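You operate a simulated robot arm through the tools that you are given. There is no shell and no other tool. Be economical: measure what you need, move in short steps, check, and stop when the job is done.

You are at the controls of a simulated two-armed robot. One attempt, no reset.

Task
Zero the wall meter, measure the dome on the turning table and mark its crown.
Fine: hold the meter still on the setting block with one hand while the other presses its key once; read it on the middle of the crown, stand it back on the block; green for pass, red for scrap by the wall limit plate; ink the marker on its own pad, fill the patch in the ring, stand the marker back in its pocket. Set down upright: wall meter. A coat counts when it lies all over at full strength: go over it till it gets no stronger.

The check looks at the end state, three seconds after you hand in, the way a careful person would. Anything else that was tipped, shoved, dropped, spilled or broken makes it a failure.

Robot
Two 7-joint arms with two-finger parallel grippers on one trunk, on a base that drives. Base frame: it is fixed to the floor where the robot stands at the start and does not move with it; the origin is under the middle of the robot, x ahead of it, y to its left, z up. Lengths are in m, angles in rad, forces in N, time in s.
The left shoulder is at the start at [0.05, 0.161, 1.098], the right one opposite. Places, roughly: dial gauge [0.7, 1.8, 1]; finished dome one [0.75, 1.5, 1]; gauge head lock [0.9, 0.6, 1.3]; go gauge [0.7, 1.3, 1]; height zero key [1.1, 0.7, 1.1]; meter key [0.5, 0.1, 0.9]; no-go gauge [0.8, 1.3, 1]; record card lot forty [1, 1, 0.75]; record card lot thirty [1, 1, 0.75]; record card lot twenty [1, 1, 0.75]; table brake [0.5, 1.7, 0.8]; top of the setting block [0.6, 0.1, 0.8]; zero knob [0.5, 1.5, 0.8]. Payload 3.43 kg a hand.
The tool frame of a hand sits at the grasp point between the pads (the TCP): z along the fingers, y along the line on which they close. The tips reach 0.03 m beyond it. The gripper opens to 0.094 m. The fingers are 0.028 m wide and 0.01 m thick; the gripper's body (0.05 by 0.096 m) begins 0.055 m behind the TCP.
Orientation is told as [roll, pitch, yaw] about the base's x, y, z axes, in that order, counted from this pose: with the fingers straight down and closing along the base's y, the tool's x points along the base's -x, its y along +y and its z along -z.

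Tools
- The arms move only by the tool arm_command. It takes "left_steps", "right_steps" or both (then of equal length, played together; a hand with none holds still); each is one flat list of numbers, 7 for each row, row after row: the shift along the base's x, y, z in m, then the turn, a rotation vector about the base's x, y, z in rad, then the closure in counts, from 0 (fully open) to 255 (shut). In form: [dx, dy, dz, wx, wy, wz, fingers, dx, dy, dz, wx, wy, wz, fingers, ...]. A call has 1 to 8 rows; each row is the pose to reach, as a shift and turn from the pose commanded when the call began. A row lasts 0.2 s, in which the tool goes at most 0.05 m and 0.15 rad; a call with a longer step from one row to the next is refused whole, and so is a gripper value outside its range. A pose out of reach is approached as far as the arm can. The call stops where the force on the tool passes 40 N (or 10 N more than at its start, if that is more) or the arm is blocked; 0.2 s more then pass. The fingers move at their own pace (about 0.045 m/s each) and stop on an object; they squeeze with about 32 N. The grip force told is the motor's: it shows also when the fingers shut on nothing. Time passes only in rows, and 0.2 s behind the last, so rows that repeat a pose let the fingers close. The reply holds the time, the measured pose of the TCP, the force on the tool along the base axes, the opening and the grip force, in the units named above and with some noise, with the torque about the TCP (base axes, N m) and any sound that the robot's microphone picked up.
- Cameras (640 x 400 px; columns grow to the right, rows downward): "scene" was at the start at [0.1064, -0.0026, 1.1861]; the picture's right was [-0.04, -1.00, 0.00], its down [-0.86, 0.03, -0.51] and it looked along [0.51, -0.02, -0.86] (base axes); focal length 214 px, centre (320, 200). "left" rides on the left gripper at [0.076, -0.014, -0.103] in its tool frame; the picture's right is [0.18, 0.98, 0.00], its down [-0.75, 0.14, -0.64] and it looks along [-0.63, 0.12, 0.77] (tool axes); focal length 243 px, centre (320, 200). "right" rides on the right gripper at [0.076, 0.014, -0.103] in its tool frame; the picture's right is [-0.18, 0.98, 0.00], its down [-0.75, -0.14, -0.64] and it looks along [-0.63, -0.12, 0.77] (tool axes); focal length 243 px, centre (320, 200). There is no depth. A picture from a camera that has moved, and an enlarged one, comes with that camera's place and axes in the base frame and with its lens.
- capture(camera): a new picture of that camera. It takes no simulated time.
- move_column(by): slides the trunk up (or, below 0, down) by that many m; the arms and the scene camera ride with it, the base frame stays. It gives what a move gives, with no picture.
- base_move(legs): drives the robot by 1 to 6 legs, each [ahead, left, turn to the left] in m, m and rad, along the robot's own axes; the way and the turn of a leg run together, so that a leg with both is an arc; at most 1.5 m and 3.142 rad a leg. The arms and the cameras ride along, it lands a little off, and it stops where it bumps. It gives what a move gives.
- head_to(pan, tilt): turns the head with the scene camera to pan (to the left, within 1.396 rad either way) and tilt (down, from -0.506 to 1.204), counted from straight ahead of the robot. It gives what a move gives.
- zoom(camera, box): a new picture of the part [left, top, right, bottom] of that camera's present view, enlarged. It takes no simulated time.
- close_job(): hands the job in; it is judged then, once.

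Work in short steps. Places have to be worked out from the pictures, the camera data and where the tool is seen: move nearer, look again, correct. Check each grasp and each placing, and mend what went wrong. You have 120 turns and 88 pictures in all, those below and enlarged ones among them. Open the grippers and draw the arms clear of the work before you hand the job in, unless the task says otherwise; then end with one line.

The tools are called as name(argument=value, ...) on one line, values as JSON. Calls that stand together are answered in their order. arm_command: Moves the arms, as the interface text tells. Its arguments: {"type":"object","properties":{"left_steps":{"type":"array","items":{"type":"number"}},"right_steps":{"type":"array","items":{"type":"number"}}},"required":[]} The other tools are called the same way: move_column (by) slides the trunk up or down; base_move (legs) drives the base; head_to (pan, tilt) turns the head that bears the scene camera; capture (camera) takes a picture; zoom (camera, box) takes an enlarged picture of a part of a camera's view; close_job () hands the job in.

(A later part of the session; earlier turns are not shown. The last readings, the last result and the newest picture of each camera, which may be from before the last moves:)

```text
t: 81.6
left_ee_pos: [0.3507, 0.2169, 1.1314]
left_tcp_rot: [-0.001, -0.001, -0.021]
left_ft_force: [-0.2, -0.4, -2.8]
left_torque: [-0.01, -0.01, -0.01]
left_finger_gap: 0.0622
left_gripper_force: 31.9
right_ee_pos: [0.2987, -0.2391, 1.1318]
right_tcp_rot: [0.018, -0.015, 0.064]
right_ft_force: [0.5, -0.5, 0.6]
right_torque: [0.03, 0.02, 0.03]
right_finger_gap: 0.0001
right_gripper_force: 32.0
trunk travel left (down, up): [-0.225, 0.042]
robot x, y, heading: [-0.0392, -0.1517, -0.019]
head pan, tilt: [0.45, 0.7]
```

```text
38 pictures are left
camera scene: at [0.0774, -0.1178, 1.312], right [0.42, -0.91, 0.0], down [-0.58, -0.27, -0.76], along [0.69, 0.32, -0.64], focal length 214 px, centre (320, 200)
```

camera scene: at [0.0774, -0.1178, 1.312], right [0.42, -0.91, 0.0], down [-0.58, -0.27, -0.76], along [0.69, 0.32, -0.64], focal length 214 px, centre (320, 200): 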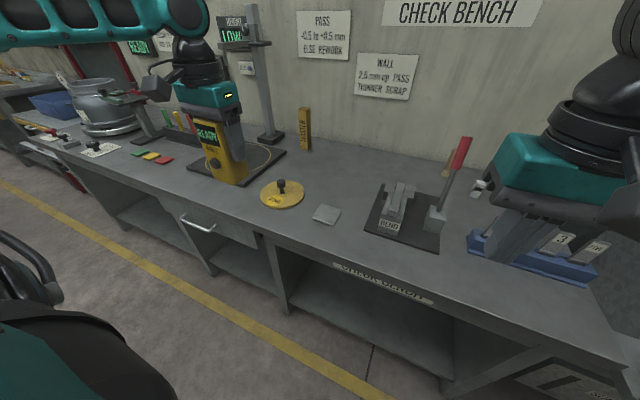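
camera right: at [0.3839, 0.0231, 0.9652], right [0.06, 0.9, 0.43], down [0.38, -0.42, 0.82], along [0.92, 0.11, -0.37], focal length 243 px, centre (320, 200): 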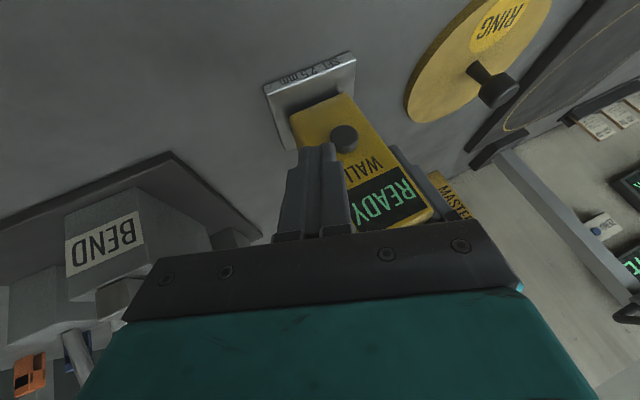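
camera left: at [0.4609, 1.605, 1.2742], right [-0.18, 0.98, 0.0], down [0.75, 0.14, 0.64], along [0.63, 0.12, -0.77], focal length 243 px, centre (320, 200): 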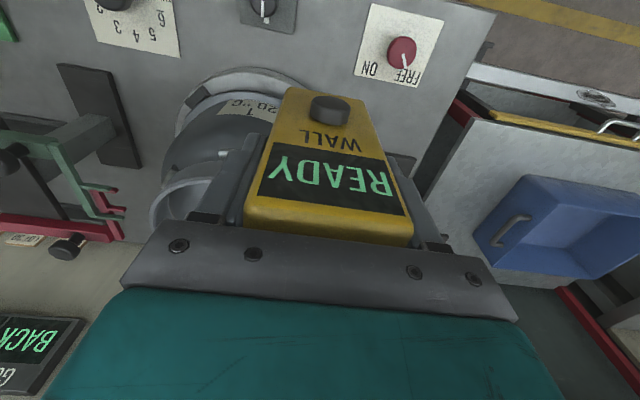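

The block is in place at ≈[0.57, 0.083]. I drive forward and bring the meter over it, correcting the small yaw.

base_move(legs=[[0.13, -0.02, 0.015]])

arm_command(left_steps=[0.02, -0.03, -0.02, 0, 0, 0.01, 255, 0.04, -0.06, -0.05, 0, 0, 0.01, 255, 0.06, -0.085, -0.08, 0, 0, 0.01, 255, 0.075, -0.105, -0.1, 0, 0, 0.01, 255, 0.08, -0.115, -0.11, 0, 0, 0.01, 255])

capture(camera="left")

```text
t: 82.9
left_ee_pos: [0.4738, 0.2027, 1.1306]
left_tcp_rot: [-0.001, 0.0, -0.009]
left_ft_force: [1.1, 0.2, -1.8]
left_torque: [-0.01, -0.01, -0.01]
left_finger_gap: 0.062
left_gripper_force: 32.5
right_ee_pos: [0.4287, -0.2533, 1.1315]
right_tcp_rot: [0.019, -0.016, 0.083]
right_ft_force: [0.4, -0.2, -0.5]
right_torque: [0.01, 0.03, 0.01]
right_finger_gap: 0.0
right_gripper_force: 32.4
trunk travel left (down, up): [-0.225, 0.042]
robot x, y, heading: [0.0911, -0.174, 0.002]
head pan, tilt: [0.45, 0.7]
```

```text
t: 84.1
left_ee_pos: [0.5536, 0.0872, 1.0199]
left_tcp_rot: [-0.002, 0.001, 0.005]
left_ft_force: [0.0, -0.7, -2.8]
left_torque: [0.01, -0.01, 0.02]
left_finger_gap: 0.0621
left_gripper_force: 32.0
right_ee_pos: [0.4291, -0.2538, 1.1318]
right_tcp_rot: [0.018, -0.017, 0.084]
right_ft_force: [1.2, -0.5, -0.7]
right_torque: [-0.01, 0.04, 0.0]
right_finger_gap: 0.0
right_gripper_force: 32.3
trunk travel left (down, up): [-0.225, 0.042]
robot x, y, heading: [0.0949, -0.1727, 0.0]
head pan, tilt: [0.45, 0.7]
```

```text
37 pictures are left
camera left: at [0.4776, 0.0731, 1.1238], right [-0.19, 0.98, 0.0], down [0.75, 0.14, 0.64], along [0.63, 0.12, -0.77], focal length 243 px, centre (320, 200)
```

left: 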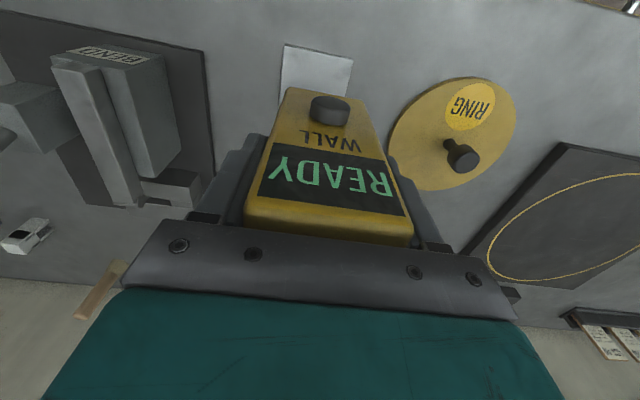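

Block front edge at x≈0.526, centre y≈0.083, so the target stays [0.565, 0.082]. I lower to just above.

arm_command(left_steps=[0.006, -0.003, -0.03, 0, 0, -0.004, 255, 0.0115, -0.005, -0.06, 0, 0, -0.004, 255, 0.0115, -0.005, -0.09, 0, 0, -0.004, 255, 0.0115, -0.005, -0.108, 0, 0, -0.004, 255])

zoom(camera="scene", box=[250, 130, 410, 230])

```text
t: 85.1
left_ee_pos: [0.5666, 0.083, 0.9142]
left_tcp_rot: [-0.002, 0.0, -0.001]
left_ft_force: [0.9, -0.7, -2.5]
left_torque: [0.01, 0.02, -0.04]
left_finger_gap: 0.0622
left_gripper_force: 31.6
right_ee_pos: [0.4292, -0.2543, 1.1321]
right_tcp_rot: [0.017, -0.013, 0.083]
right_ft_force: [-1.1, -0.2, 0.6]
right_torque: [-0.04, 0.04, 0.02]
right_finger_gap: 0.0001
right_gripper_force: 32.3
trunk travel left (down, up): [-0.225, 0.042]
robot x, y, heading: [0.0921, -0.1747, 0.003]
head pan, tilt: [0.45, 0.7]
```

```text
4.00 times, centred on (330, 180) of scene
camera zoom: at [0.2055, -0.1363, 1.312], right [0.44, -0.9, 0.0], down [-0.58, -0.28, -0.76], along [0.69, 0.33, -0.64], focal length 858 px, centre (280, 280)
```

zoom: 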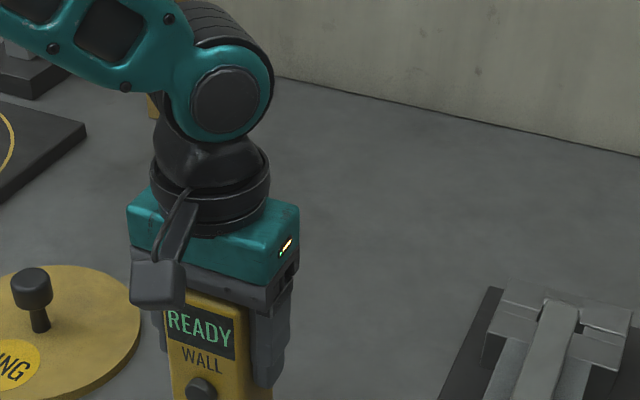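

Positioned above the block. I lower in 4 mm rows until it seats.

arm_command(left_steps=[-0.001, 0, -0.004, 0, 0, 0, 255, -0.001, -0.001, -0.008, 0, 0, 0, 255, -0.001, -0.001, -0.011, 0, 0, 0, 255, -0.001, -0.001, -0.014, 0, 0, 0, 255])

zoom(camera="scene", box=[250, 160, 410, 260])

capture(camera="left")

```text
t: 86.1
left_ee_pos: [0.5643, 0.0823, 0.9]
left_tcp_rot: [-0.003, -0.001, -0.003]
left_ft_force: [0.3, -0.2, -2.9]
left_torque: [0.04, 0.03, 0.01]
left_finger_gap: 0.0621
left_gripper_force: 32.2
right_ee_pos: [0.4284, -0.2541, 1.1326]
right_tcp_rot: [0.018, -0.016, 0.083]
right_ft_force: [0.5, -0.3, 0.7]
right_torque: [-0.03, 0.01, -0.03]
right_finger_gap: 0.0
right_gripper_force: 32.0
trunk travel left (down, up): [-0.225, 0.042]
robot x, y, heading: [0.0886, -0.1737, -0.001]
head pan, tilt: [0.45, 0.7]
```

```text
4.00 times, centred on (330, 210) of scene
camera zoom: at [0.2053, -0.1363, 1.312], right [0.44, -0.9, 0.0], down [-0.58, -0.28, -0.76], along [0.69, 0.33, -0.64], focal length 858 px, centre (280, 160)
```

zoom: 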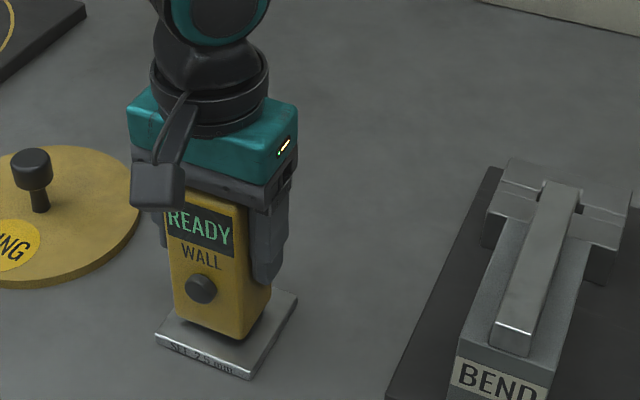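

```text
34 pictures are left
camera left: at [0.4886, 0.0692, 1.0029], right [-0.18, 0.98, 0.0], down [0.75, 0.14, 0.64], along [0.63, 0.12, -0.77], focal length 243 px, centre (320, 200)
```

left: 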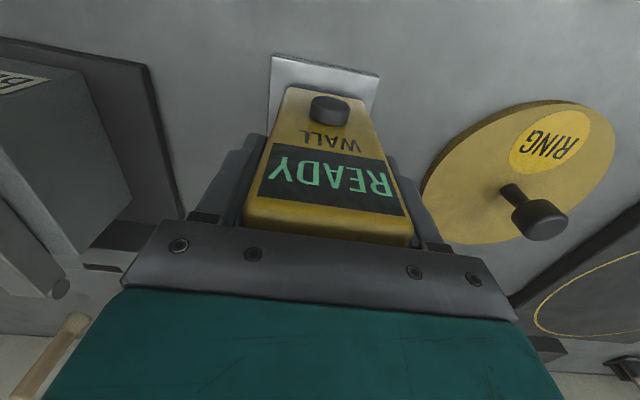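

Not yet touching (still READY, it slid up a few mm in the grip). I lower further in small rows.

arm_command(left_steps=[0.0, 0, -0.003, 0, 0, 0, 255, 0, 0, -0.005, 0, 0, 0, 255, 0, 0, -0.007, 0, 0, 0, 255])

zoom(camera="scene", box=[250, 160, 410, 260])

```text
t: 86.9
left_ee_pos: [0.563, 0.0835, 0.8957]
left_tcp_rot: [-0.001, -0.002, 0.0]
left_ft_force: [-0.3, -0.9, -3.4]
left_torque: [0.0, 0.01, 0.01]
left_finger_gap: 0.0621
left_gripper_force: 32.2
left hand out of reach, approached as far as the arm can: row 2, 3
right_ee_pos: [0.4293, -0.2534, 1.1318]
right_tcp_rot: [0.016, -0.015, 0.082]
right_ft_force: [0.3, 0.4, 0.6]
right_torque: [0.02, 0.02, 0.03]
right_finger_gap: 0.0
right_gripper_force: 32.3
trunk travel left (down, up): [-0.225, 0.042]
robot x, y, heading: [0.0866, -0.175, 0.001]
head pan, tilt: [0.45, 0.7]
```

```text
4.00 times, centred on (330, 210) of scene
camera zoom: at [0.2053, -0.1363, 1.312], right [0.44, -0.9, 0.0], down [-0.58, -0.28, -0.76], along [0.69, 0.33, -0.64], focal length 858 px, centre (280, 160)
```

zoom: 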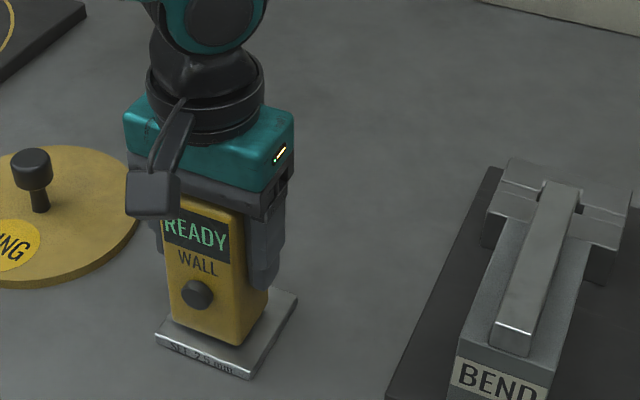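

The arm is at a limit downward; I use the trunk to lower the last few millimetres.

move_column(by=-0.004)

zoom(camera="scene", box=[250, 160, 410, 260])

```text
t: 87.4
left_ee_pos: [0.5613, 0.0833, 0.8927]
left_tcp_rot: [-0.001, -0.002, -0.003]
left_ft_force: [-0.3, 0.8, 0.5]
left_torque: [0.08, 0.01, 0.0]
left_finger_gap: 0.0619
left_gripper_force: 32.1
right_ee_pos: [0.4283, -0.254, 1.1283]
right_tcp_rot: [0.017, -0.015, 0.083]
right_ft_force: [0.2, 0.8, 0.1]
right_torque: [0.04, -0.02, 0.01]
right_finger_gap: 0.0
right_gripper_force: 32.5
trunk travel left (down, up): [-0.221, 0.046]
robot x, y, heading: [0.0911, -0.174, 0.002]
head pan, tilt: [0.45, 0.7]
```

```text
4.00 times, centred on (330, 210) of scene
camera zoom: at [0.2051, -0.1364, 1.3081], right [0.44, -0.9, 0.0], down [-0.58, -0.28, -0.76], along [0.69, 0.33, -0.64], focal length 858 px, centre (280, 160)
```

zoom: 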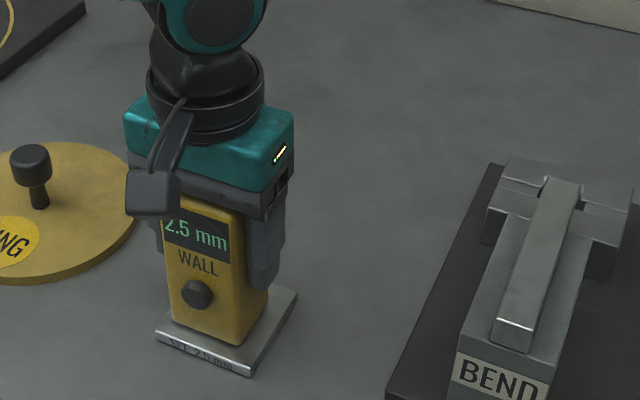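

It reads 2.5 mm — contact made. One more 2 mm of trunk to seat it flat.

move_column(by=-0.002)

```text
t: 87.9
left_ee_pos: [0.5616, 0.0841, 0.8922]
left_tcp_rot: [-0.001, -0.005, -0.002]
left_ft_force: [-3.1, 2.3, 13.6]
left_torque: [0.46, -0.03, 0.08]
left_finger_gap: 0.0622
left_gripper_force: 32.6
right_ee_pos: [0.4269, -0.2535, 1.1267]
right_tcp_rot: [0.018, -0.015, 0.081]
right_ft_force: [0.2, 0.5, 1.1]
right_torque: [-0.02, 0.03, -0.03]
right_finger_gap: 0.0
right_gripper_force: 32.4
trunk travel left (down, up): [-0.219, 0.048]
robot x, y, heading: [0.089, -0.1751, 0.0]
head pan, tilt: [0.45, 0.7]
```

Seated with 13 N. I open the fingers in place.

arm_command(left_steps=[0, 0, 0, 0, 0, 0, 80, 0, 0, 0, 0, 0, 0, 60, 0, 0, 0, 0, 0, 0, 0, 0, 0, 0, 0, 0, 0, 0, 0, 0, 0, 0, 0, 0, 0])

capture(camera="left")

```text
t: 89.1
left_ee_pos: [0.5604, 0.0843, 0.8912]
left_tcp_rot: [-0.001, -0.002, 0.0]
left_ft_force: [-0.5, 0.1, -0.6]
left_torque: [0.02, 0.03, 0.0]
left_finger_gap: 0.0941
left_gripper_force: 0.1
right_ee_pos: [0.4292, -0.2538, 1.1275]
right_tcp_rot: [0.017, -0.015, 0.082]
right_ft_force: [0.0, 0.6, -0.8]
right_torque: [0.01, 0.0, 0.02]
right_finger_gap: 0.0001
right_gripper_force: 32.0
trunk travel left (down, up): [-0.219, 0.048]
robot x, y, heading: [0.0926, -0.1761, 0.001]
head pan, tilt: [0.45, 0.7]
```

```text
31 pictures are left
camera left: at [0.4852, 0.0703, 0.9933], right [-0.18, 0.98, 0.0], down [0.75, 0.14, 0.64], along [0.63, 0.12, -0.77], focal length 243 px, centre (320, 200)
```

left: 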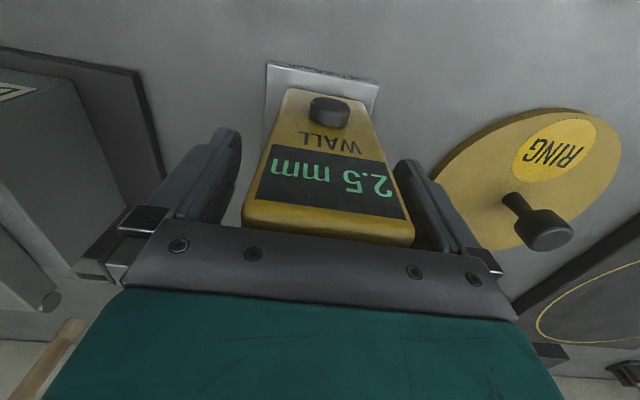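

Free, standing and reading 2.5 mm. I raise the left hand straight up and then back.

arm_command(left_steps=[0, 0, 0.03, 0, 0, 0, 0, 0, 0, 0.07, 0, 0, 0, 0, 0, 0, 0.11, 0, 0, 0, 0, 0, 0, 0.15, 0, 0, 0, 0, -0.04, 0.02, 0.16, 0, 0, 0, 0, -0.08, 0.05, 0.16, 0, 0, 0, 0, -0.12, 0.08, 0.16, 0, 0, 0, 0])

zoom(camera="scene", box=[250, 140, 410, 240])

```text
t: 90.7
left_ee_pos: [0.4424, 0.1615, 1.0494]
left_tcp_rot: [-0.005, -0.001, -0.002]
left_ft_force: [0.3, -0.3, -0.5]
left_torque: [-0.03, 0.0, -0.03]
left_finger_gap: 0.094
left_gripper_force: 0.2
right_ee_pos: [0.4285, -0.2552, 1.1263]
right_tcp_rot: [0.018, -0.016, 0.081]
right_ft_force: [0.7, 0.3, 0.0]
right_torque: [-0.06, 0.02, 0.01]
right_finger_gap: 0.0
right_gripper_force: 32.4
trunk travel left (down, up): [-0.219, 0.048]
robot x, y, heading: [0.0866, -0.1711, -0.005]
head pan, tilt: [0.45, 0.7]
```

```text
4.00 times, centred on (330, 190) of scene
camera zoom: at [0.2042, -0.1356, 1.3062], right [0.44, -0.9, 0.0], down [-0.58, -0.28, -0.77], along [0.69, 0.33, -0.64], focal length 858 px, centre (280, 240)
```

zoom: 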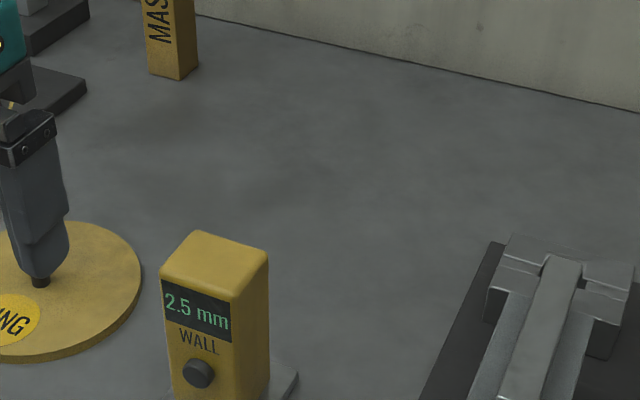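

Meter stands on its block. Now for the red marker: I drive to the marker rack and look.

base_move(legs=[[-0.12, 0, 0], [0, 0.82, 0]])

head_to(pan=0.25, tilt=0.65)

capture(camera="scene")

capture(camera="left")

```text
t: 96.0
left_ee_pos: [0.3236, 0.9827, 1.0489]
left_tcp_rot: [-0.001, -0.002, -0.004]
left_ft_force: [0.0, 0.3, -0.3]
left_torque: [0.0, 0.01, -0.02]
left_finger_gap: 0.094
left_gripper_force: 0.1
right_ee_pos: [0.3094, 0.5683, 1.1271]
right_tcp_rot: [0.018, -0.016, 0.08]
right_ft_force: [0.4, 0.3, -0.1]
right_torque: [0.0, -0.03, 0.0]
right_finger_gap: 0.0001
right_gripper_force: 31.9
trunk travel left (down, up): [-0.219, 0.048]
robot x, y, heading: [-0.0299, 0.6513, 0.002]
head pan, tilt: [0.45, 0.7]
```

```text
t: 96.7
left_ee_pos: [0.325, 0.9815, 1.0498]
left_tcp_rot: [-0.002, -0.001, -0.003]
left_ft_force: [0.7, 0.7, 0.5]
left_torque: [-0.03, -0.02, 0.01]
left_finger_gap: 0.0941
left_gripper_force: 0.0
right_ee_pos: [0.3075, 0.5666, 1.1261]
right_tcp_rot: [0.018, -0.016, 0.08]
right_ft_force: [-0.2, -0.4, -0.2]
right_torque: [-0.01, 0.03, 0.0]
right_finger_gap: 0.0
right_gripper_force: 32.6
trunk travel left (down, up): [-0.219, 0.048]
robot x, y, heading: [-0.0315, 0.6497, 0.003]
head pan, tilt: [0.25, 0.649]
```

```text
29 pictures are left
camera scene: at [0.0925, 0.6699, 1.3104], right [0.25, -0.97, 0.0], down [-0.59, -0.15, -0.8], along [0.77, 0.2, -0.6], focal length 214 px, centre (320, 200)
```

scene: 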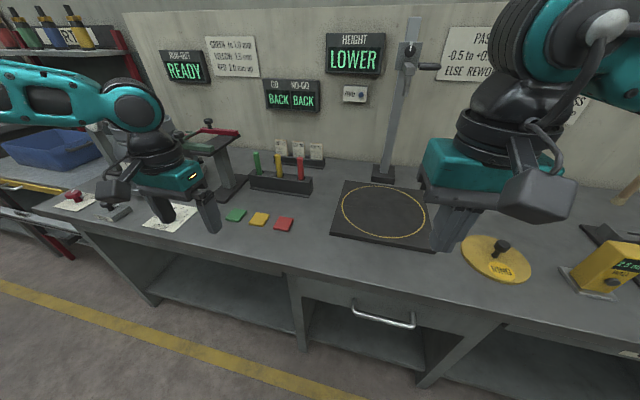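

```text
28 pictures are left
camera left: at [0.2483, 0.9687, 1.1521], right [-0.18, 0.98, 0.0], down [0.75, 0.14, 0.64], along [0.63, 0.11, -0.77], focal length 243 px, centre (320, 200)
```

left: 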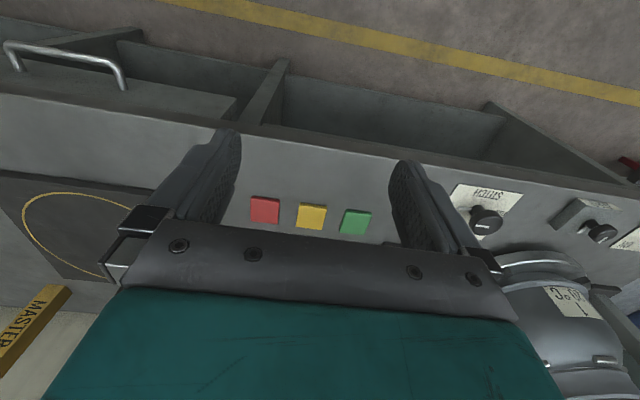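

The red marker stands in the rack at roughly [0.82, 0.94], its top near z 0.93; red pad at [0.593, 0.90]. I drive forward as far as safe and look from the left hand.

base_move(legs=[[0.185, 0.03, 0]])

arm_command(left_steps=[0.03, -0.02, 0.02, 0, -0.14, 0, 0, 0.06, -0.04, 0.03, 0, -0.28, 0, 0, 0.08, -0.06, 0.04, 0, -0.42, 0, 0, 0.1, -0.07, 0.04, 0, -0.56, 0, 0, 0.12, -0.08, 0.04, 0, -0.65, 0, 0])

capture(camera="left")

zoom(camera="scene", box=[200, 100, 400, 225])

```text
t: 98.2
left_ee_pos: [0.5092, 1.0129, 1.0493]
left_tcp_rot: [-0.003, -0.001, -0.007]
left_ft_force: [0.2, -0.3, -0.1]
left_torque: [0.03, 0.02, 0.02]
left_finger_gap: 0.0939
left_gripper_force: 0.0
right_ee_pos: [0.4932, 0.597, 1.1254]
right_tcp_rot: [0.017, -0.015, 0.08]
right_ft_force: [0.6, 0.2, 0.3]
right_torque: [-0.01, 0.0, 0.03]
right_finger_gap: 0.0001
right_gripper_force: 32.5
trunk travel left (down, up): [-0.219, 0.048]
robot x, y, heading: [0.155, 0.68, 0.0]
head pan, tilt: [0.25, 0.649]
```

```text
t: 99.4
left_ee_pos: [0.6296, 0.9299, 1.0877]
left_tcp_rot: [0.003, -0.653, -0.006]
left_ft_force: [0.2, -0.4, -0.3]
left_torque: [0.02, 0.0, -0.01]
left_finger_gap: 0.0941
left_gripper_force: 0.1
right_ee_pos: [0.4937, 0.5959, 1.1261]
right_tcp_rot: [0.018, -0.015, 0.079]
right_ft_force: [1.3, -0.6, 0.8]
right_torque: [0.0, 0.0, 0.01]
right_finger_gap: 0.0
right_gripper_force: 31.8
trunk travel left (down, up): [-0.219, 0.048]
robot x, y, heading: [0.1534, 0.6782, -0.001]
head pan, tilt: [0.25, 0.649]
```

```text
27 pictures are left
camera left: at [0.5078, 0.9171, 1.124], right [-0.14, 0.98, -0.11], down [0.21, 0.14, 0.97], along [0.97, 0.11, -0.23], focal length 243 px, centre (320, 200)
```

left: 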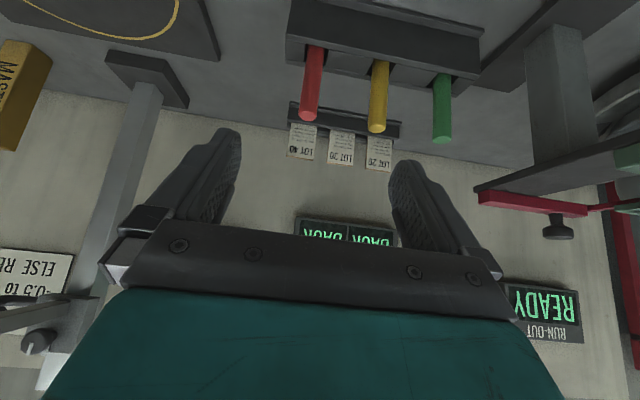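

```text
3.20 times, centred on (300, 162) of scene
camera zoom: at [0.2773, 0.6992, 1.3104], right [0.24, -0.97, 0.0], down [-0.59, -0.15, -0.8], along [0.77, 0.19, -0.6], focal length 686 px, centre (384, 320)
```

zoom: 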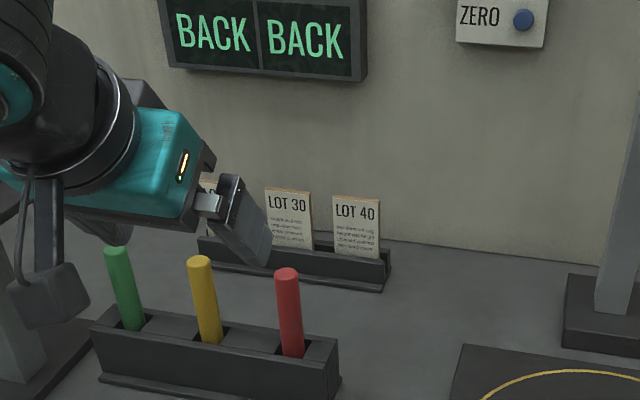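

Triangulated: red marker axis ≈[0.782, 0.921], from the pocket top z 0.861 to 0.952, ~24 mm thick. With the hand pitched forward I go to a point 8 cm short along the approach line.

arm_command(left_steps=[0.03, -0.003, -0.02, 0, 0, 0, 70, 0.06, -0.006, -0.05, 0, 0, 0, 70, 0.09, -0.009, -0.08, 0, 0, 0, 70, 0.104, -0.009, -0.099, 0, 0, 0, 70])

capture(camera="left")

```text
t: 100.4
left_ee_pos: [0.734, 0.9206, 0.9895]
left_tcp_rot: [0.003, -0.653, -0.005]
left_ft_force: [-0.2, 0.1, 0.2]
left_torque: [0.01, 0.01, -0.02]
left_finger_gap: 0.068
left_gripper_force: 0.0
right_ee_pos: [0.4932, 0.5974, 1.1249]
right_tcp_rot: [0.017, -0.015, 0.08]
right_ft_force: [0.0, -0.1, 0.1]
right_torque: [0.0, -0.01, -0.01]
right_finger_gap: 0.0
right_gripper_force: 32.1
trunk travel left (down, up): [-0.219, 0.048]
robot x, y, heading: [0.1563, 0.6761, -0.002]
head pan, tilt: [0.25, 0.649]
```

```text
25 pictures are left
camera left: at [0.6113, 0.9072, 1.026], right [-0.14, 0.98, -0.11], down [0.21, 0.14, 0.97], along [0.97, 0.11, -0.23], focal length 243 px, centre (320, 200)
```

left: 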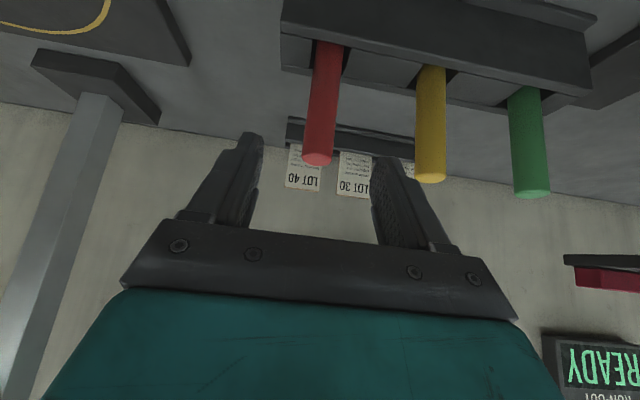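

Marker confirmed at x≈0.787, y≈0.921. I advance so the pads straddle it, still open.

arm_command(left_steps=[0.018, 0, -0.022, 0, 0, 0, 70, 0.036, 0, -0.044, 0, 0, 0, 70, 0.052, 0, -0.064, 0, 0, 0, 70])

capture(camera="left")

```text
t: 101.2
left_ee_pos: [0.7625, 0.938, 0.9477]
left_tcp_rot: [0.0, -0.65, -0.006]
left_ft_force: [-0.5, 0.6, -1.1]
left_torque: [0.01, 0.01, 0.02]
left_finger_gap: 0.0682
left_gripper_force: 0.0
left hand out of reach, approached as far as the arm can: row 2, 3
right_ee_pos: [0.4934, 0.597, 1.1248]
right_tcp_rot: [0.018, -0.016, 0.079]
right_ft_force: [0.2, 0.3, -0.1]
right_torque: [0.01, 0.04, 0.0]
right_finger_gap: 0.0
right_gripper_force: 32.1
trunk travel left (down, up): [-0.219, 0.048]
robot x, y, heading: [0.1509, 0.681, -0.004]
head pan, tilt: [0.25, 0.649]
```

```text
24 pictures are left
camera left: at [0.6399, 0.9244, 0.9831], right [-0.14, 0.98, -0.11], down [0.21, 0.14, 0.97], along [0.97, 0.11, -0.23], focal length 243 px, centre (320, 200)
```

left: 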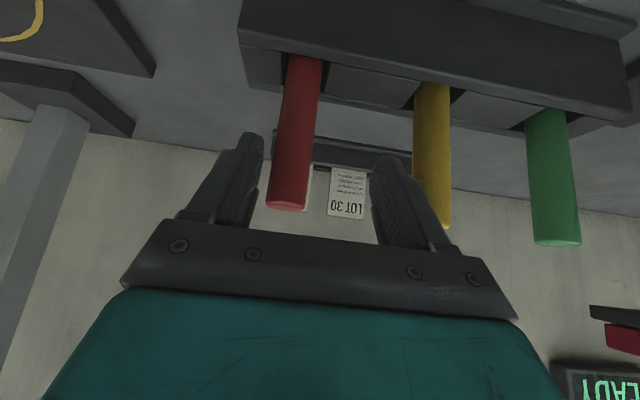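

The arm hit its limit and slid sideways without touching. I back out, lower the trunk and shift the base right for better reach.

arm_command(left_steps=[-0.014, -0.008, 0.02, 0, 0, 0, 70, -0.0285, -0.017, 0.041, 0, 0, 0, 70, -0.035, -0.017, 0.08, 0, 0, 0, 70])

move_column(by=-0.05)

base_move(legs=[[0, -0.05, 0]])

arm_command(left_steps=[0.0, 0.02, 0.0, 0, 0, 0, 70, 0.003, 0.04, 0.0, 0, 0, 0, 70, 0.007, 0.05, 0.0, 0, 0, 0, 70])

```text
t: 102.0
left_ee_pos: [0.7263, 0.9188, 1.0291]
left_tcp_rot: [0.001, -0.65, -0.008]
left_ft_force: [0.1, -0.9, 0.0]
left_torque: [0.0, 0.03, 0.02]
left_finger_gap: 0.0683
left_gripper_force: 0.0
right_ee_pos: [0.4928, 0.5962, 1.1263]
right_tcp_rot: [0.016, -0.016, 0.08]
right_ft_force: [0.6, -0.1, -0.4]
right_torque: [0.01, -0.02, 0.02]
right_finger_gap: 0.0001
right_gripper_force: 31.3
trunk travel left (down, up): [-0.219, 0.048]
robot x, y, heading: [0.1532, 0.6796, -0.002]
head pan, tilt: [0.25, 0.649]
```

```text
t: 102.9
left_ee_pos: [0.7274, 0.9175, 0.9791]
left_tcp_rot: [0.001, -0.651, -0.005]
left_ft_force: [0.5, -0.4, -0.5]
left_torque: [-0.01, -0.01, 0.01]
left_finger_gap: 0.0682
left_gripper_force: 0.0
right_ee_pos: [0.4916, 0.5965, 1.0761]
right_tcp_rot: [0.016, -0.017, 0.079]
right_ft_force: [0.4, 0.0, -0.8]
right_torque: [0.01, 0.01, 0.02]
right_finger_gap: 0.0001
right_gripper_force: 32.3
trunk travel left (down, up): [-0.169, 0.098]
robot x, y, heading: [0.1574, 0.6759, -0.002]
head pan, tilt: [0.25, 0.649]
```

```text
t: 103.9
left_ee_pos: [0.7271, 0.8682, 0.9788]
left_tcp_rot: [0.001, -0.651, -0.005]
left_ft_force: [-0.3, -0.2, -0.2]
left_torque: [0.02, 0.01, 0.05]
left_finger_gap: 0.068
left_gripper_force: 0.0
right_ee_pos: [0.4923, 0.5461, 1.0762]
right_tcp_rot: [0.019, -0.015, 0.076]
right_ft_force: [-0.1, -1.1, -0.2]
right_torque: [0.0, 0.02, 0.02]
right_finger_gap: 0.0
right_gripper_force: 32.3
trunk travel left (down, up): [-0.169, 0.098]
robot x, y, heading: [0.1517, 0.6295, -0.005]
head pan, tilt: [0.25, 0.649]
```

```text
t: 104.7
left_ee_pos: [0.7337, 0.9183, 0.9788]
left_tcp_rot: [0.001, -0.651, -0.007]
left_ft_force: [0.2, 0.3, -0.1]
left_torque: [-0.02, 0.01, 0.02]
left_finger_gap: 0.068
left_gripper_force: 0.0
right_ee_pos: [0.4933, 0.5488, 1.0758]
right_tcp_rot: [0.019, -0.015, 0.08]
right_ft_force: [-0.7, -0.4, 0.0]
right_torque: [-0.02, 0.0, -0.02]
right_finger_gap: 0.0
right_gripper_force: 32.2
trunk travel left (down, up): [-0.169, 0.098]
robot x, y, heading: [0.1542, 0.6302, -0.005]
head pan, tilt: [0.25, 0.649]
```

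Good position; I advance again toward TCP [0.786, 0.921, 0.925].

arm_command(left_steps=[0.018, 0.001, -0.018, 0, 0, 0, 70, 0.036, 0.002, -0.036, 0, 0, 0, 70, 0.052, 0.003, -0.052, 0, 0, 0, 70])

capture(camera="left")

```text
t: 105.5
left_ee_pos: [0.7877, 0.9225, 0.9253]
left_tcp_rot: [0.0, -0.65, -0.007]
left_ft_force: [-1.2, -0.6, 0.5]
left_torque: [-0.03, 0.01, -0.01]
left_finger_gap: 0.0681
left_gripper_force: 0.1
right_ee_pos: [0.4922, 0.5477, 1.0762]
right_tcp_rot: [0.019, -0.014, 0.078]
right_ft_force: [0.8, -0.6, 0.2]
right_torque: [-0.01, -0.01, 0.02]
right_finger_gap: 0.0
right_gripper_force: 31.7
trunk travel left (down, up): [-0.169, 0.098]
robot x, y, heading: [0.1525, 0.6305, 0.0]
head pan, tilt: [0.25, 0.649]
```

```text
23 pictures are left
camera left: at [0.6643, 0.9084, 0.9619], right [-0.14, 0.98, -0.11], down [0.21, 0.14, 0.97], along [0.97, 0.11, -0.23], focal length 243 px, centre (320, 200)
```

left: 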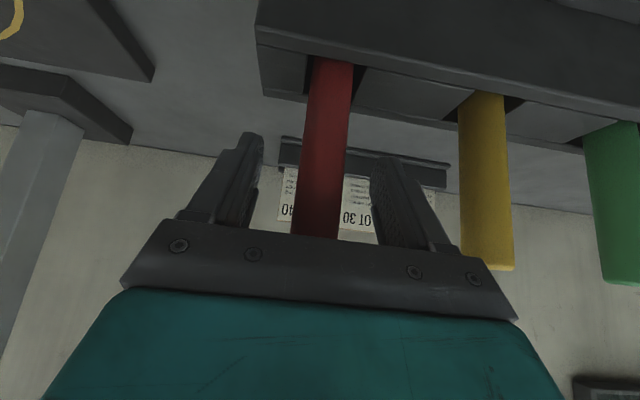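

The red marker is between the pads. I close on it.

arm_command(left_steps=[0, 0, 0, 0, 0, 0, 180, 0, 0, 0, 0, 0, 0, 255, 0, 0, 0, 0, 0, 0, 255, 0, 0, 0, 0, 0, 0, 255])

```text
t: 106.5
left_ee_pos: [0.7859, 0.9216, 0.9264]
left_tcp_rot: [0.002, -0.65, -0.005]
left_ft_force: [-0.2, -0.4, 0.3]
left_torque: [0.03, 0.03, -0.02]
left_finger_gap: 0.0261
left_gripper_force: 32.9
right_ee_pos: [0.4928, 0.5478, 1.0744]
right_tcp_rot: [0.018, -0.015, 0.077]
right_ft_force: [-0.2, 0.2, -0.1]
right_torque: [-0.01, 0.04, 0.0]
right_finger_gap: 0.0
right_gripper_force: 31.9
trunk travel left (down, up): [-0.169, 0.098]
robot x, y, heading: [0.153, 0.6294, -0.005]
head pan, tilt: [0.25, 0.649]
```

Gripped (26 mm). I lift it straight up out of the pocket.

arm_command(left_steps=[0, 0, 0.02, 0, 0, 0, 255, 0, 0, 0.05, 0, 0, 0, 255, 0, 0, 0.09, 0, 0, 0, 255, -0.02, 0, 0.12, 0, 0, 0, 255, -0.05, 0, 0.13, 0, 0, 0, 255])

zoom(camera="scene", box=[180, 80, 380, 205])

```text
t: 107.7
left_ee_pos: [0.7365, 0.9218, 1.0553]
left_tcp_rot: [0.001, -0.652, -0.005]
left_ft_force: [-0.8, -0.4, -0.6]
left_torque: [-0.02, -0.01, 0.0]
left_finger_gap: 0.0262
left_gripper_force: 32.0
right_ee_pos: [0.4928, 0.5469, 1.0762]
right_tcp_rot: [0.017, -0.015, 0.078]
right_ft_force: [-0.4, 0.0, -0.3]
right_torque: [0.0, 0.01, -0.01]
right_finger_gap: 0.0
right_gripper_force: 32.3
trunk travel left (down, up): [-0.169, 0.098]
robot x, y, heading: [0.1541, 0.6298, -0.005]
head pan, tilt: [0.25, 0.649]
```

```text
3.20 times, centred on (280, 142) of scene
camera zoom: at [0.2764, 0.6505, 1.2605], right [0.24, -0.97, 0.0], down [-0.59, -0.15, -0.8], along [0.77, 0.19, -0.6], focal length 686 px, centre (448, 384)
```

zoom: 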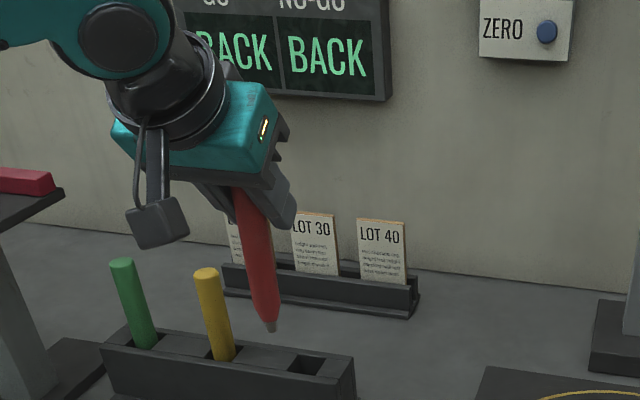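

The marker is out, nib ≈0.113 below the TCP and ~8 mm toward me. I move it over the red pad area, high, and look.

arm_command(left_steps=[-0.04, 0, 0, 0, 0, 0, 255, -0.08, 0, 0, 0, 0, 0, 255, -0.12, -0.003, -0.01, 0, 0, 0, 255, -0.135, -0.005, -0.04, 0, 0, 0, 255, -0.135, -0.008, -0.08, 0, 0, 0, 255])

zoom(camera="scene", box=[160, 120, 360, 245])

capture(camera="left")

```text
t: 108.9
left_ee_pos: [0.6039, 0.9141, 0.9768]
left_tcp_rot: [-0.001, -0.652, -0.005]
left_ft_force: [0.8, 0.2, -0.4]
left_torque: [0.01, 0.0, 0.02]
left_finger_gap: 0.0259
left_gripper_force: 31.9
right_ee_pos: [0.4927, 0.5476, 1.0761]
right_tcp_rot: [0.016, -0.015, 0.077]
right_ft_force: [0.2, 0.0, 1.0]
right_torque: [0.03, 0.02, -0.04]
right_finger_gap: 0.0001
right_gripper_force: 31.8
trunk travel left (down, up): [-0.169, 0.098]
robot x, y, heading: [0.1509, 0.6302, -0.002]
head pan, tilt: [0.25, 0.649]
```

```text
3.20 times, centred on (260, 182) of scene
camera zoom: at [0.2773, 0.6505, 1.2604], right [0.24, -0.97, 0.0], down [-0.59, -0.15, -0.8], along [0.77, 0.19, -0.61], focal length 686 px, centre (512, 256)
```

zoom: 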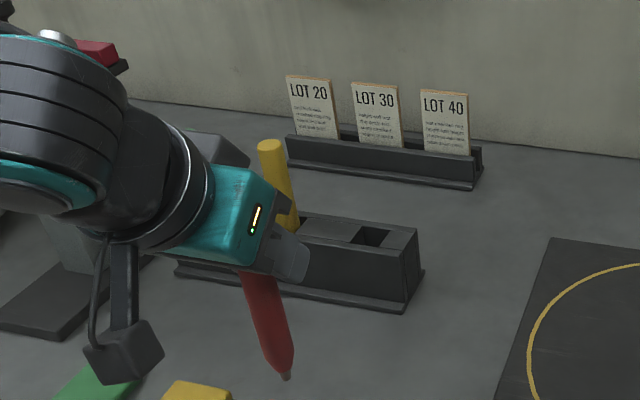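

```text
20 pictures are left
camera left: at [0.4812, 0.9004, 1.0124], right [-0.14, 0.98, -0.11], down [0.21, 0.14, 0.97], along [0.97, 0.11, -0.23], focal length 243 px, centre (320, 200)
```

left: 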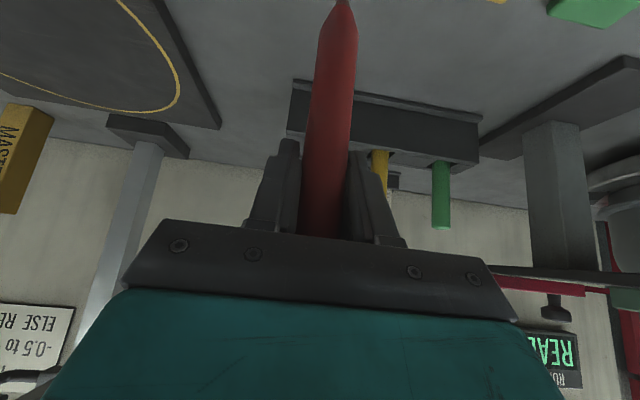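

Nib ≈0.12 below the TCP. I need the red pad's exact place: zoom lower.

zoom(camera="scene", box=[180, 190, 340, 290])

```text
4.00 times, centred on (260, 240) of scene
camera zoom: at [0.2773, 0.6505, 1.2604], right [0.24, -0.97, 0.0], down [-0.59, -0.15, -0.8], along [0.77, 0.19, -0.61], focal length 858 px, centre (560, 40)
```

zoom: 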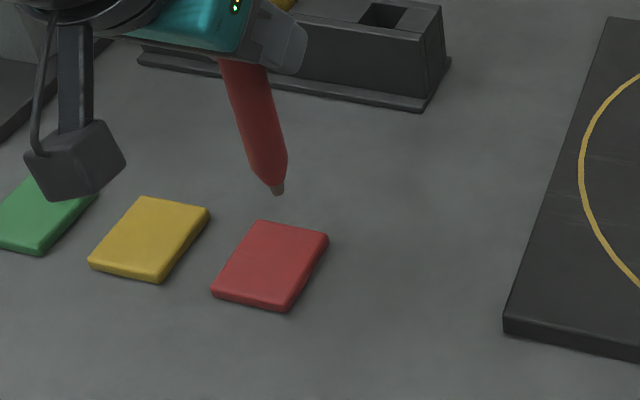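

Red pad centre ≈[0.583, 0.922]; nib now at [0.596, 0.912, 0.854]. I shift over it and lower until contact.

arm_command(left_steps=[-0.013, 0.01, 0.0, 0, 0, 0, 255, -0.013, 0.01, -0.025, 0, 0, 0, 255, -0.013, 0.01, -0.045, 0, 0, 0, 255, -0.013, 0.01, -0.052, 0, 0, 0, 255])

zoom(camera="scene", box=[180, 190, 340, 290])

```text
t: 109.9
left_ee_pos: [0.5902, 0.9228, 0.9302]
left_tcp_rot: [0.005, -0.664, -0.01]
left_ft_force: [-0.4, 2.6, 24.2]
left_torque: [0.28, 0.22, -0.1]
left_finger_gap: 0.0265
left_gripper_force: 31.4
right_ee_pos: [0.4905, 0.5469, 1.0773]
right_tcp_rot: [0.019, -0.018, 0.079]
right_ft_force: [0.0, 0.5, -0.1]
right_torque: [-0.01, -0.03, -0.01]
right_finger_gap: 0.0
right_gripper_force: 31.6
trunk travel left (down, up): [-0.169, 0.098]
robot x, y, heading: [0.1523, 0.6282, -0.002]
head pan, tilt: [0.25, 0.649]
```

```text
4.00 times, centred on (260, 240) of scene
camera zoom: at [0.275, 0.6495, 1.2613], right [0.24, -0.97, 0.0], down [-0.58, -0.15, -0.8], along [0.77, 0.2, -0.6], focal length 858 px, centre (560, 40)
```

zoom: 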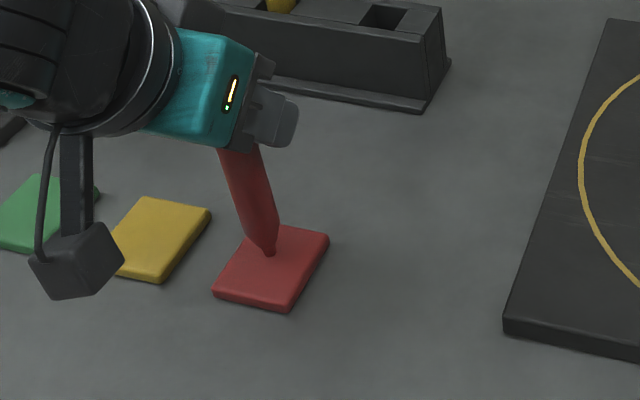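

The nib is on the red pad (24 N). I ease the force and dwell with a tiny wiggle to ink it.

arm_command(left_steps=[0, 0, 0.002, 0, 0, 0, 255, 0.004, 0, 0.002, 0, 0, 0, 255, 0, 0.004, 0.002, 0, 0, 0, 255, -0.004, 0, 0.002, 0, 0, 0, 255, 0, -0.004, 0.002, 0, 0, 0, 255, 0, 0, 0.002, 0, 0, 0, 255, 0, 0, 0.002, 0, 0, 0, 255])

arm_command(left_steps=[0, 0, 0.03, 0, 0, 0, 255, 0, 0, 0.07, 0, 0, 0, 255, -0.0, 0, 0.11, 0, 0, 0, 255, -0.02, 0, 0.15, 0, 0, 0, 255, -0.05, 0, 0.18, 0, 0, 0, 255])

capture(camera="left")

```text
t: 111.5
left_ee_pos: [0.5858, 0.923, 0.9265]
left_tcp_rot: [0.001, -0.65, -0.007]
left_ft_force: [-2.9, 1.0, 18.4]
left_torque: [0.05, 0.4, -0.01]
left_finger_gap: 0.0262
left_gripper_force: 31.9
right_ee_pos: [0.4909, 0.546, 1.0752]
right_tcp_rot: [0.02, -0.014, 0.08]
right_ft_force: [0.2, -0.4, -0.8]
right_torque: [-0.02, 0.0, 0.02]
right_finger_gap: 0.0002
right_gripper_force: 31.9
trunk travel left (down, up): [-0.169, 0.098]
robot x, y, heading: [0.1533, 0.6281, -0.008]
head pan, tilt: [0.25, 0.649]
```

```text
t: 112.7
left_ee_pos: [0.5361, 0.925, 1.1066]
left_tcp_rot: [0.001, -0.648, -0.005]
left_ft_force: [0.6, 0.6, -0.2]
left_torque: [0.02, -0.04, -0.04]
left_finger_gap: 0.0262
left_gripper_force: 31.4
right_ee_pos: [0.4928, 0.5473, 1.0757]
right_tcp_rot: [0.017, -0.017, 0.078]
right_ft_force: [-0.2, 1.0, 0.3]
right_torque: [-0.01, 0.01, 0.03]
right_finger_gap: 0.0002
right_gripper_force: 32.1
trunk travel left (down, up): [-0.169, 0.098]
robot x, y, heading: [0.1515, 0.63, -0.004]
head pan, tilt: [0.25, 0.649]
```

```text
17 pictures are left
camera left: at [0.4134, 0.9103, 1.1422], right [-0.14, 0.98, -0.11], down [0.21, 0.14, 0.97], along [0.97, 0.11, -0.23], focal length 243 px, centre (320, 200)
```

left: 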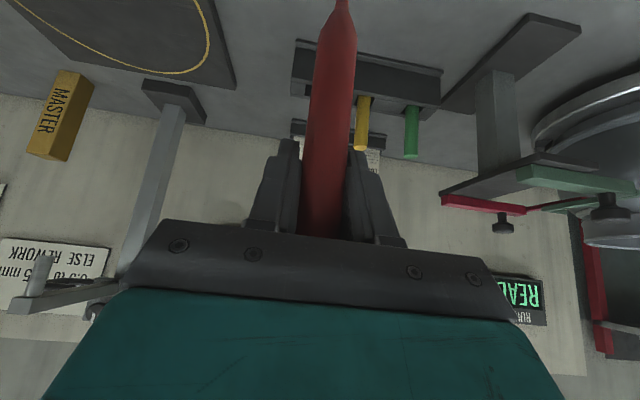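

Inked. I raise the trunk and drive to the dome: back, left 0.61, and forward.

move_column(by=0.095)

base_move(legs=[[-0.18, 0, 0], [0, 0.6, 0.006], [0.18, 0, 0]])

head_to(pan=0.5, tilt=0.6)

capture(camera="scene")

```text
t: 114.0
left_ee_pos: [0.5363, 0.9255, 1.1998]
left_tcp_rot: [0.001, -0.651, -0.005]
left_ft_force: [0.2, -0.6, -0.1]
left_torque: [0.02, 0.0, -0.01]
left_finger_gap: 0.0263
left_gripper_force: 32.5
right_ee_pos: [0.4932, 0.5474, 1.1704]
right_tcp_rot: [0.018, -0.012, 0.079]
right_ft_force: [0.6, 0.9, 0.2]
right_torque: [0.0, -0.04, 0.02]
right_finger_gap: 0.0
right_gripper_force: 32.3
trunk travel left (down, up): [-0.264, 0.003]
robot x, y, heading: [0.1509, 0.6302, -0.001]
head pan, tilt: [0.25, 0.649]
```

```text
t: 119.6
left_ee_pos: [0.5271, 1.5345, 1.2013]
left_tcp_rot: [0.001, -0.651, 0.01]
left_ft_force: [0.6, 0.7, -0.2]
left_torque: [-0.01, 0.01, -0.02]
left_finger_gap: 0.026
left_gripper_force: 31.6
right_ee_pos: [0.4891, 1.1583, 1.1709]
right_tcp_rot: [0.017, -0.015, 0.092]
right_ft_force: [0.4, 0.6, 0.4]
right_torque: [0.03, 0.02, -0.03]
right_finger_gap: 0.0001
right_gripper_force: 32.1
trunk travel left (down, up): [-0.264, 0.003]
robot x, y, heading: [0.148, 1.233, 0.012]
head pan, tilt: [0.25, 0.649]
```

```text
t: 120.3
left_ee_pos: [0.527, 1.536, 1.2006]
left_tcp_rot: [0.003, -0.651, 0.008]
left_ft_force: [0.6, 0.0, -0.3]
left_torque: [0.01, 0.0, -0.02]
left_finger_gap: 0.026
left_gripper_force: 31.8
right_ee_pos: [0.4882, 1.1589, 1.17]
right_tcp_rot: [0.018, -0.015, 0.094]
right_ft_force: [-0.6, 1.2, -0.6]
right_torque: [-0.02, 0.02, 0.03]
right_finger_gap: 0.0001
right_gripper_force: 31.6
trunk travel left (down, up): [-0.264, 0.003]
robot x, y, heading: [0.1511, 1.2324, 0.014]
head pan, tilt: [0.499, 0.6]
```

```text
16 pictures are left
camera scene: at [0.2642, 1.2786, 1.3597], right [0.49, -0.87, 0.0], down [-0.49, -0.28, -0.82], along [0.72, 0.4, -0.57], focal length 214 px, centre (320, 200)
```

scene: 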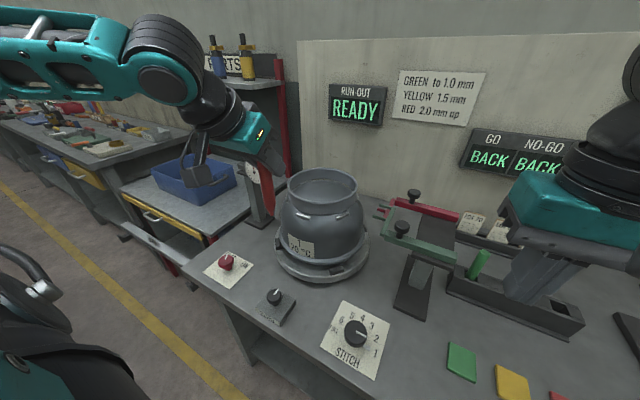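

I raise the nib over the rim and bring it above the crown centre.

arm_command(left_steps=[0.0, 0, 0.03, 0, 0, 0, 255, 0.045, 0, 0.03, 0, 0, 0, 255, 0.09, 0, 0.03, 0, 0, 0, 255, 0.135, 0, 0.03, 0, 0, 0, 255, 0.18, -0.003, 0.03, 0, 0, 0, 255, 0.206, -0.005, 0.03, 0, 0, 0, 255, 0.206, -0.005, 0.0, 0, 0, 0, 255, 0.206, -0.005, -0.02, 0, 0, 0, 255])

zoom(camera="scene", box=[270, 120, 370, 220])

```text
t: 122.2
left_ee_pos: [0.7335, 1.5295, 1.1822]
left_tcp_rot: [0.0, -0.652, 0.008]
left_ft_force: [-0.8, -0.8, -0.5]
left_torque: [0.03, 0.01, 0.01]
left_finger_gap: 0.0261
left_gripper_force: 32.0
right_ee_pos: [0.4882, 1.1581, 1.1699]
right_tcp_rot: [0.017, -0.015, 0.094]
right_ft_force: [0.1, 0.1, 0.0]
right_torque: [-0.03, -0.04, 0.01]
right_finger_gap: 0.0
right_gripper_force: 32.2
trunk travel left (down, up): [-0.264, 0.003]
robot x, y, heading: [0.145, 1.2331, 0.011]
head pan, tilt: [0.499, 0.6]
```

```text
4.00 times, centred on (320, 170) of scene
camera zoom: at [0.2644, 1.2786, 1.3597], right [0.49, -0.87, 0.0], down [-0.49, -0.28, -0.82], along [0.72, 0.4, -0.57], focal length 858 px, centre (320, 320)
```

zoom: 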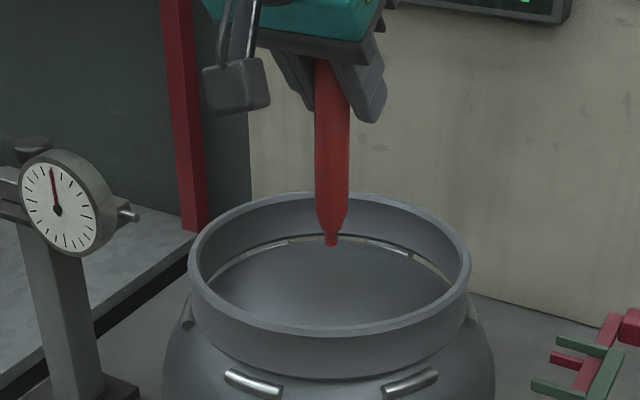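

The nib is red and centred at z≈1.063. I lower it to contact.

arm_command(left_steps=[0, 0, -0.012, 0, 0, 0, 255, 0, 0, -0.022, 0, 0, 0, 255, 0, 0, -0.027, 0, 0, 0, 255, 0, 0, -0.031, 0, 0, 0, 255])

```text
t: 123.2
left_ee_pos: [0.7312, 1.5294, 1.155]
left_tcp_rot: [0.002, -0.659, 0.009]
left_ft_force: [-4.5, 0.9, 17.5]
left_torque: [0.23, 0.56, 0.01]
left_finger_gap: 0.0262
left_gripper_force: 32.4
right_ee_pos: [0.4859, 1.1579, 1.1719]
right_tcp_rot: [0.018, -0.018, 0.092]
right_ft_force: [-0.2, 0.1, -0.8]
right_torque: [0.01, -0.02, 0.03]
right_finger_gap: 0.0
right_gripper_force: 32.1
trunk travel left (down, up): [-0.264, 0.003]
robot x, y, heading: [0.1472, 1.237, 0.012]
head pan, tilt: [0.499, 0.6]
```

Contact at TCP z≈1.155. I draw a small trial cross of ±15 mm and then look at the stroke.

arm_command(left_steps=[0, 0, 0.002, 0, 0, 0, 255, -0.015, 0, 0.001, 0, 0, 0, 255, 0.0, 0.0, 0.002, 0, 0, 0, 255, 0.015, 0, 0.001, 0, 0, 0, 255, 0, 0, 0.002, 0, 0, 0, 255, 0, 0.015, 0.001, 0, 0, 0, 255, 0, 0, 0.002, 0, 0, 0, 255, 0, -0.015, 0.001, 0, 0, 0, 255])

zoom(camera="scene", box=[280, 150, 370, 206])

```text
t: 125.0
left_ee_pos: [0.7322, 1.5157, 1.1526]
left_tcp_rot: [0.003, -0.656, 0.009]
left_ft_force: [-0.2, 3.9, 13.8]
left_torque: [0.44, 0.15, -0.03]
left_finger_gap: 0.0263
left_gripper_force: 32.1
right_ee_pos: [0.4866, 1.1583, 1.1719]
right_tcp_rot: [0.017, -0.019, 0.092]
right_ft_force: [0.0, -0.8, -0.2]
right_torque: [0.03, 0.0, -0.01]
right_finger_gap: 0.0001
right_gripper_force: 31.8
trunk travel left (down, up): [-0.264, 0.003]
robot x, y, heading: [0.1469, 1.2359, 0.012]
head pan, tilt: [0.499, 0.6]
```

```text
7.11 times, centred on (325, 178) of scene
camera zoom: at [0.2626, 1.2784, 1.3599], right [0.49, -0.87, 0.0], down [-0.49, -0.28, -0.83], along [0.72, 0.4, -0.56], focal length 1525 px, centre (284, 356)
```

zoom: 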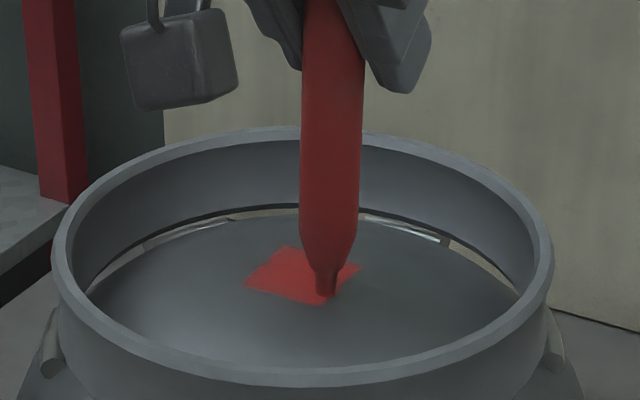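

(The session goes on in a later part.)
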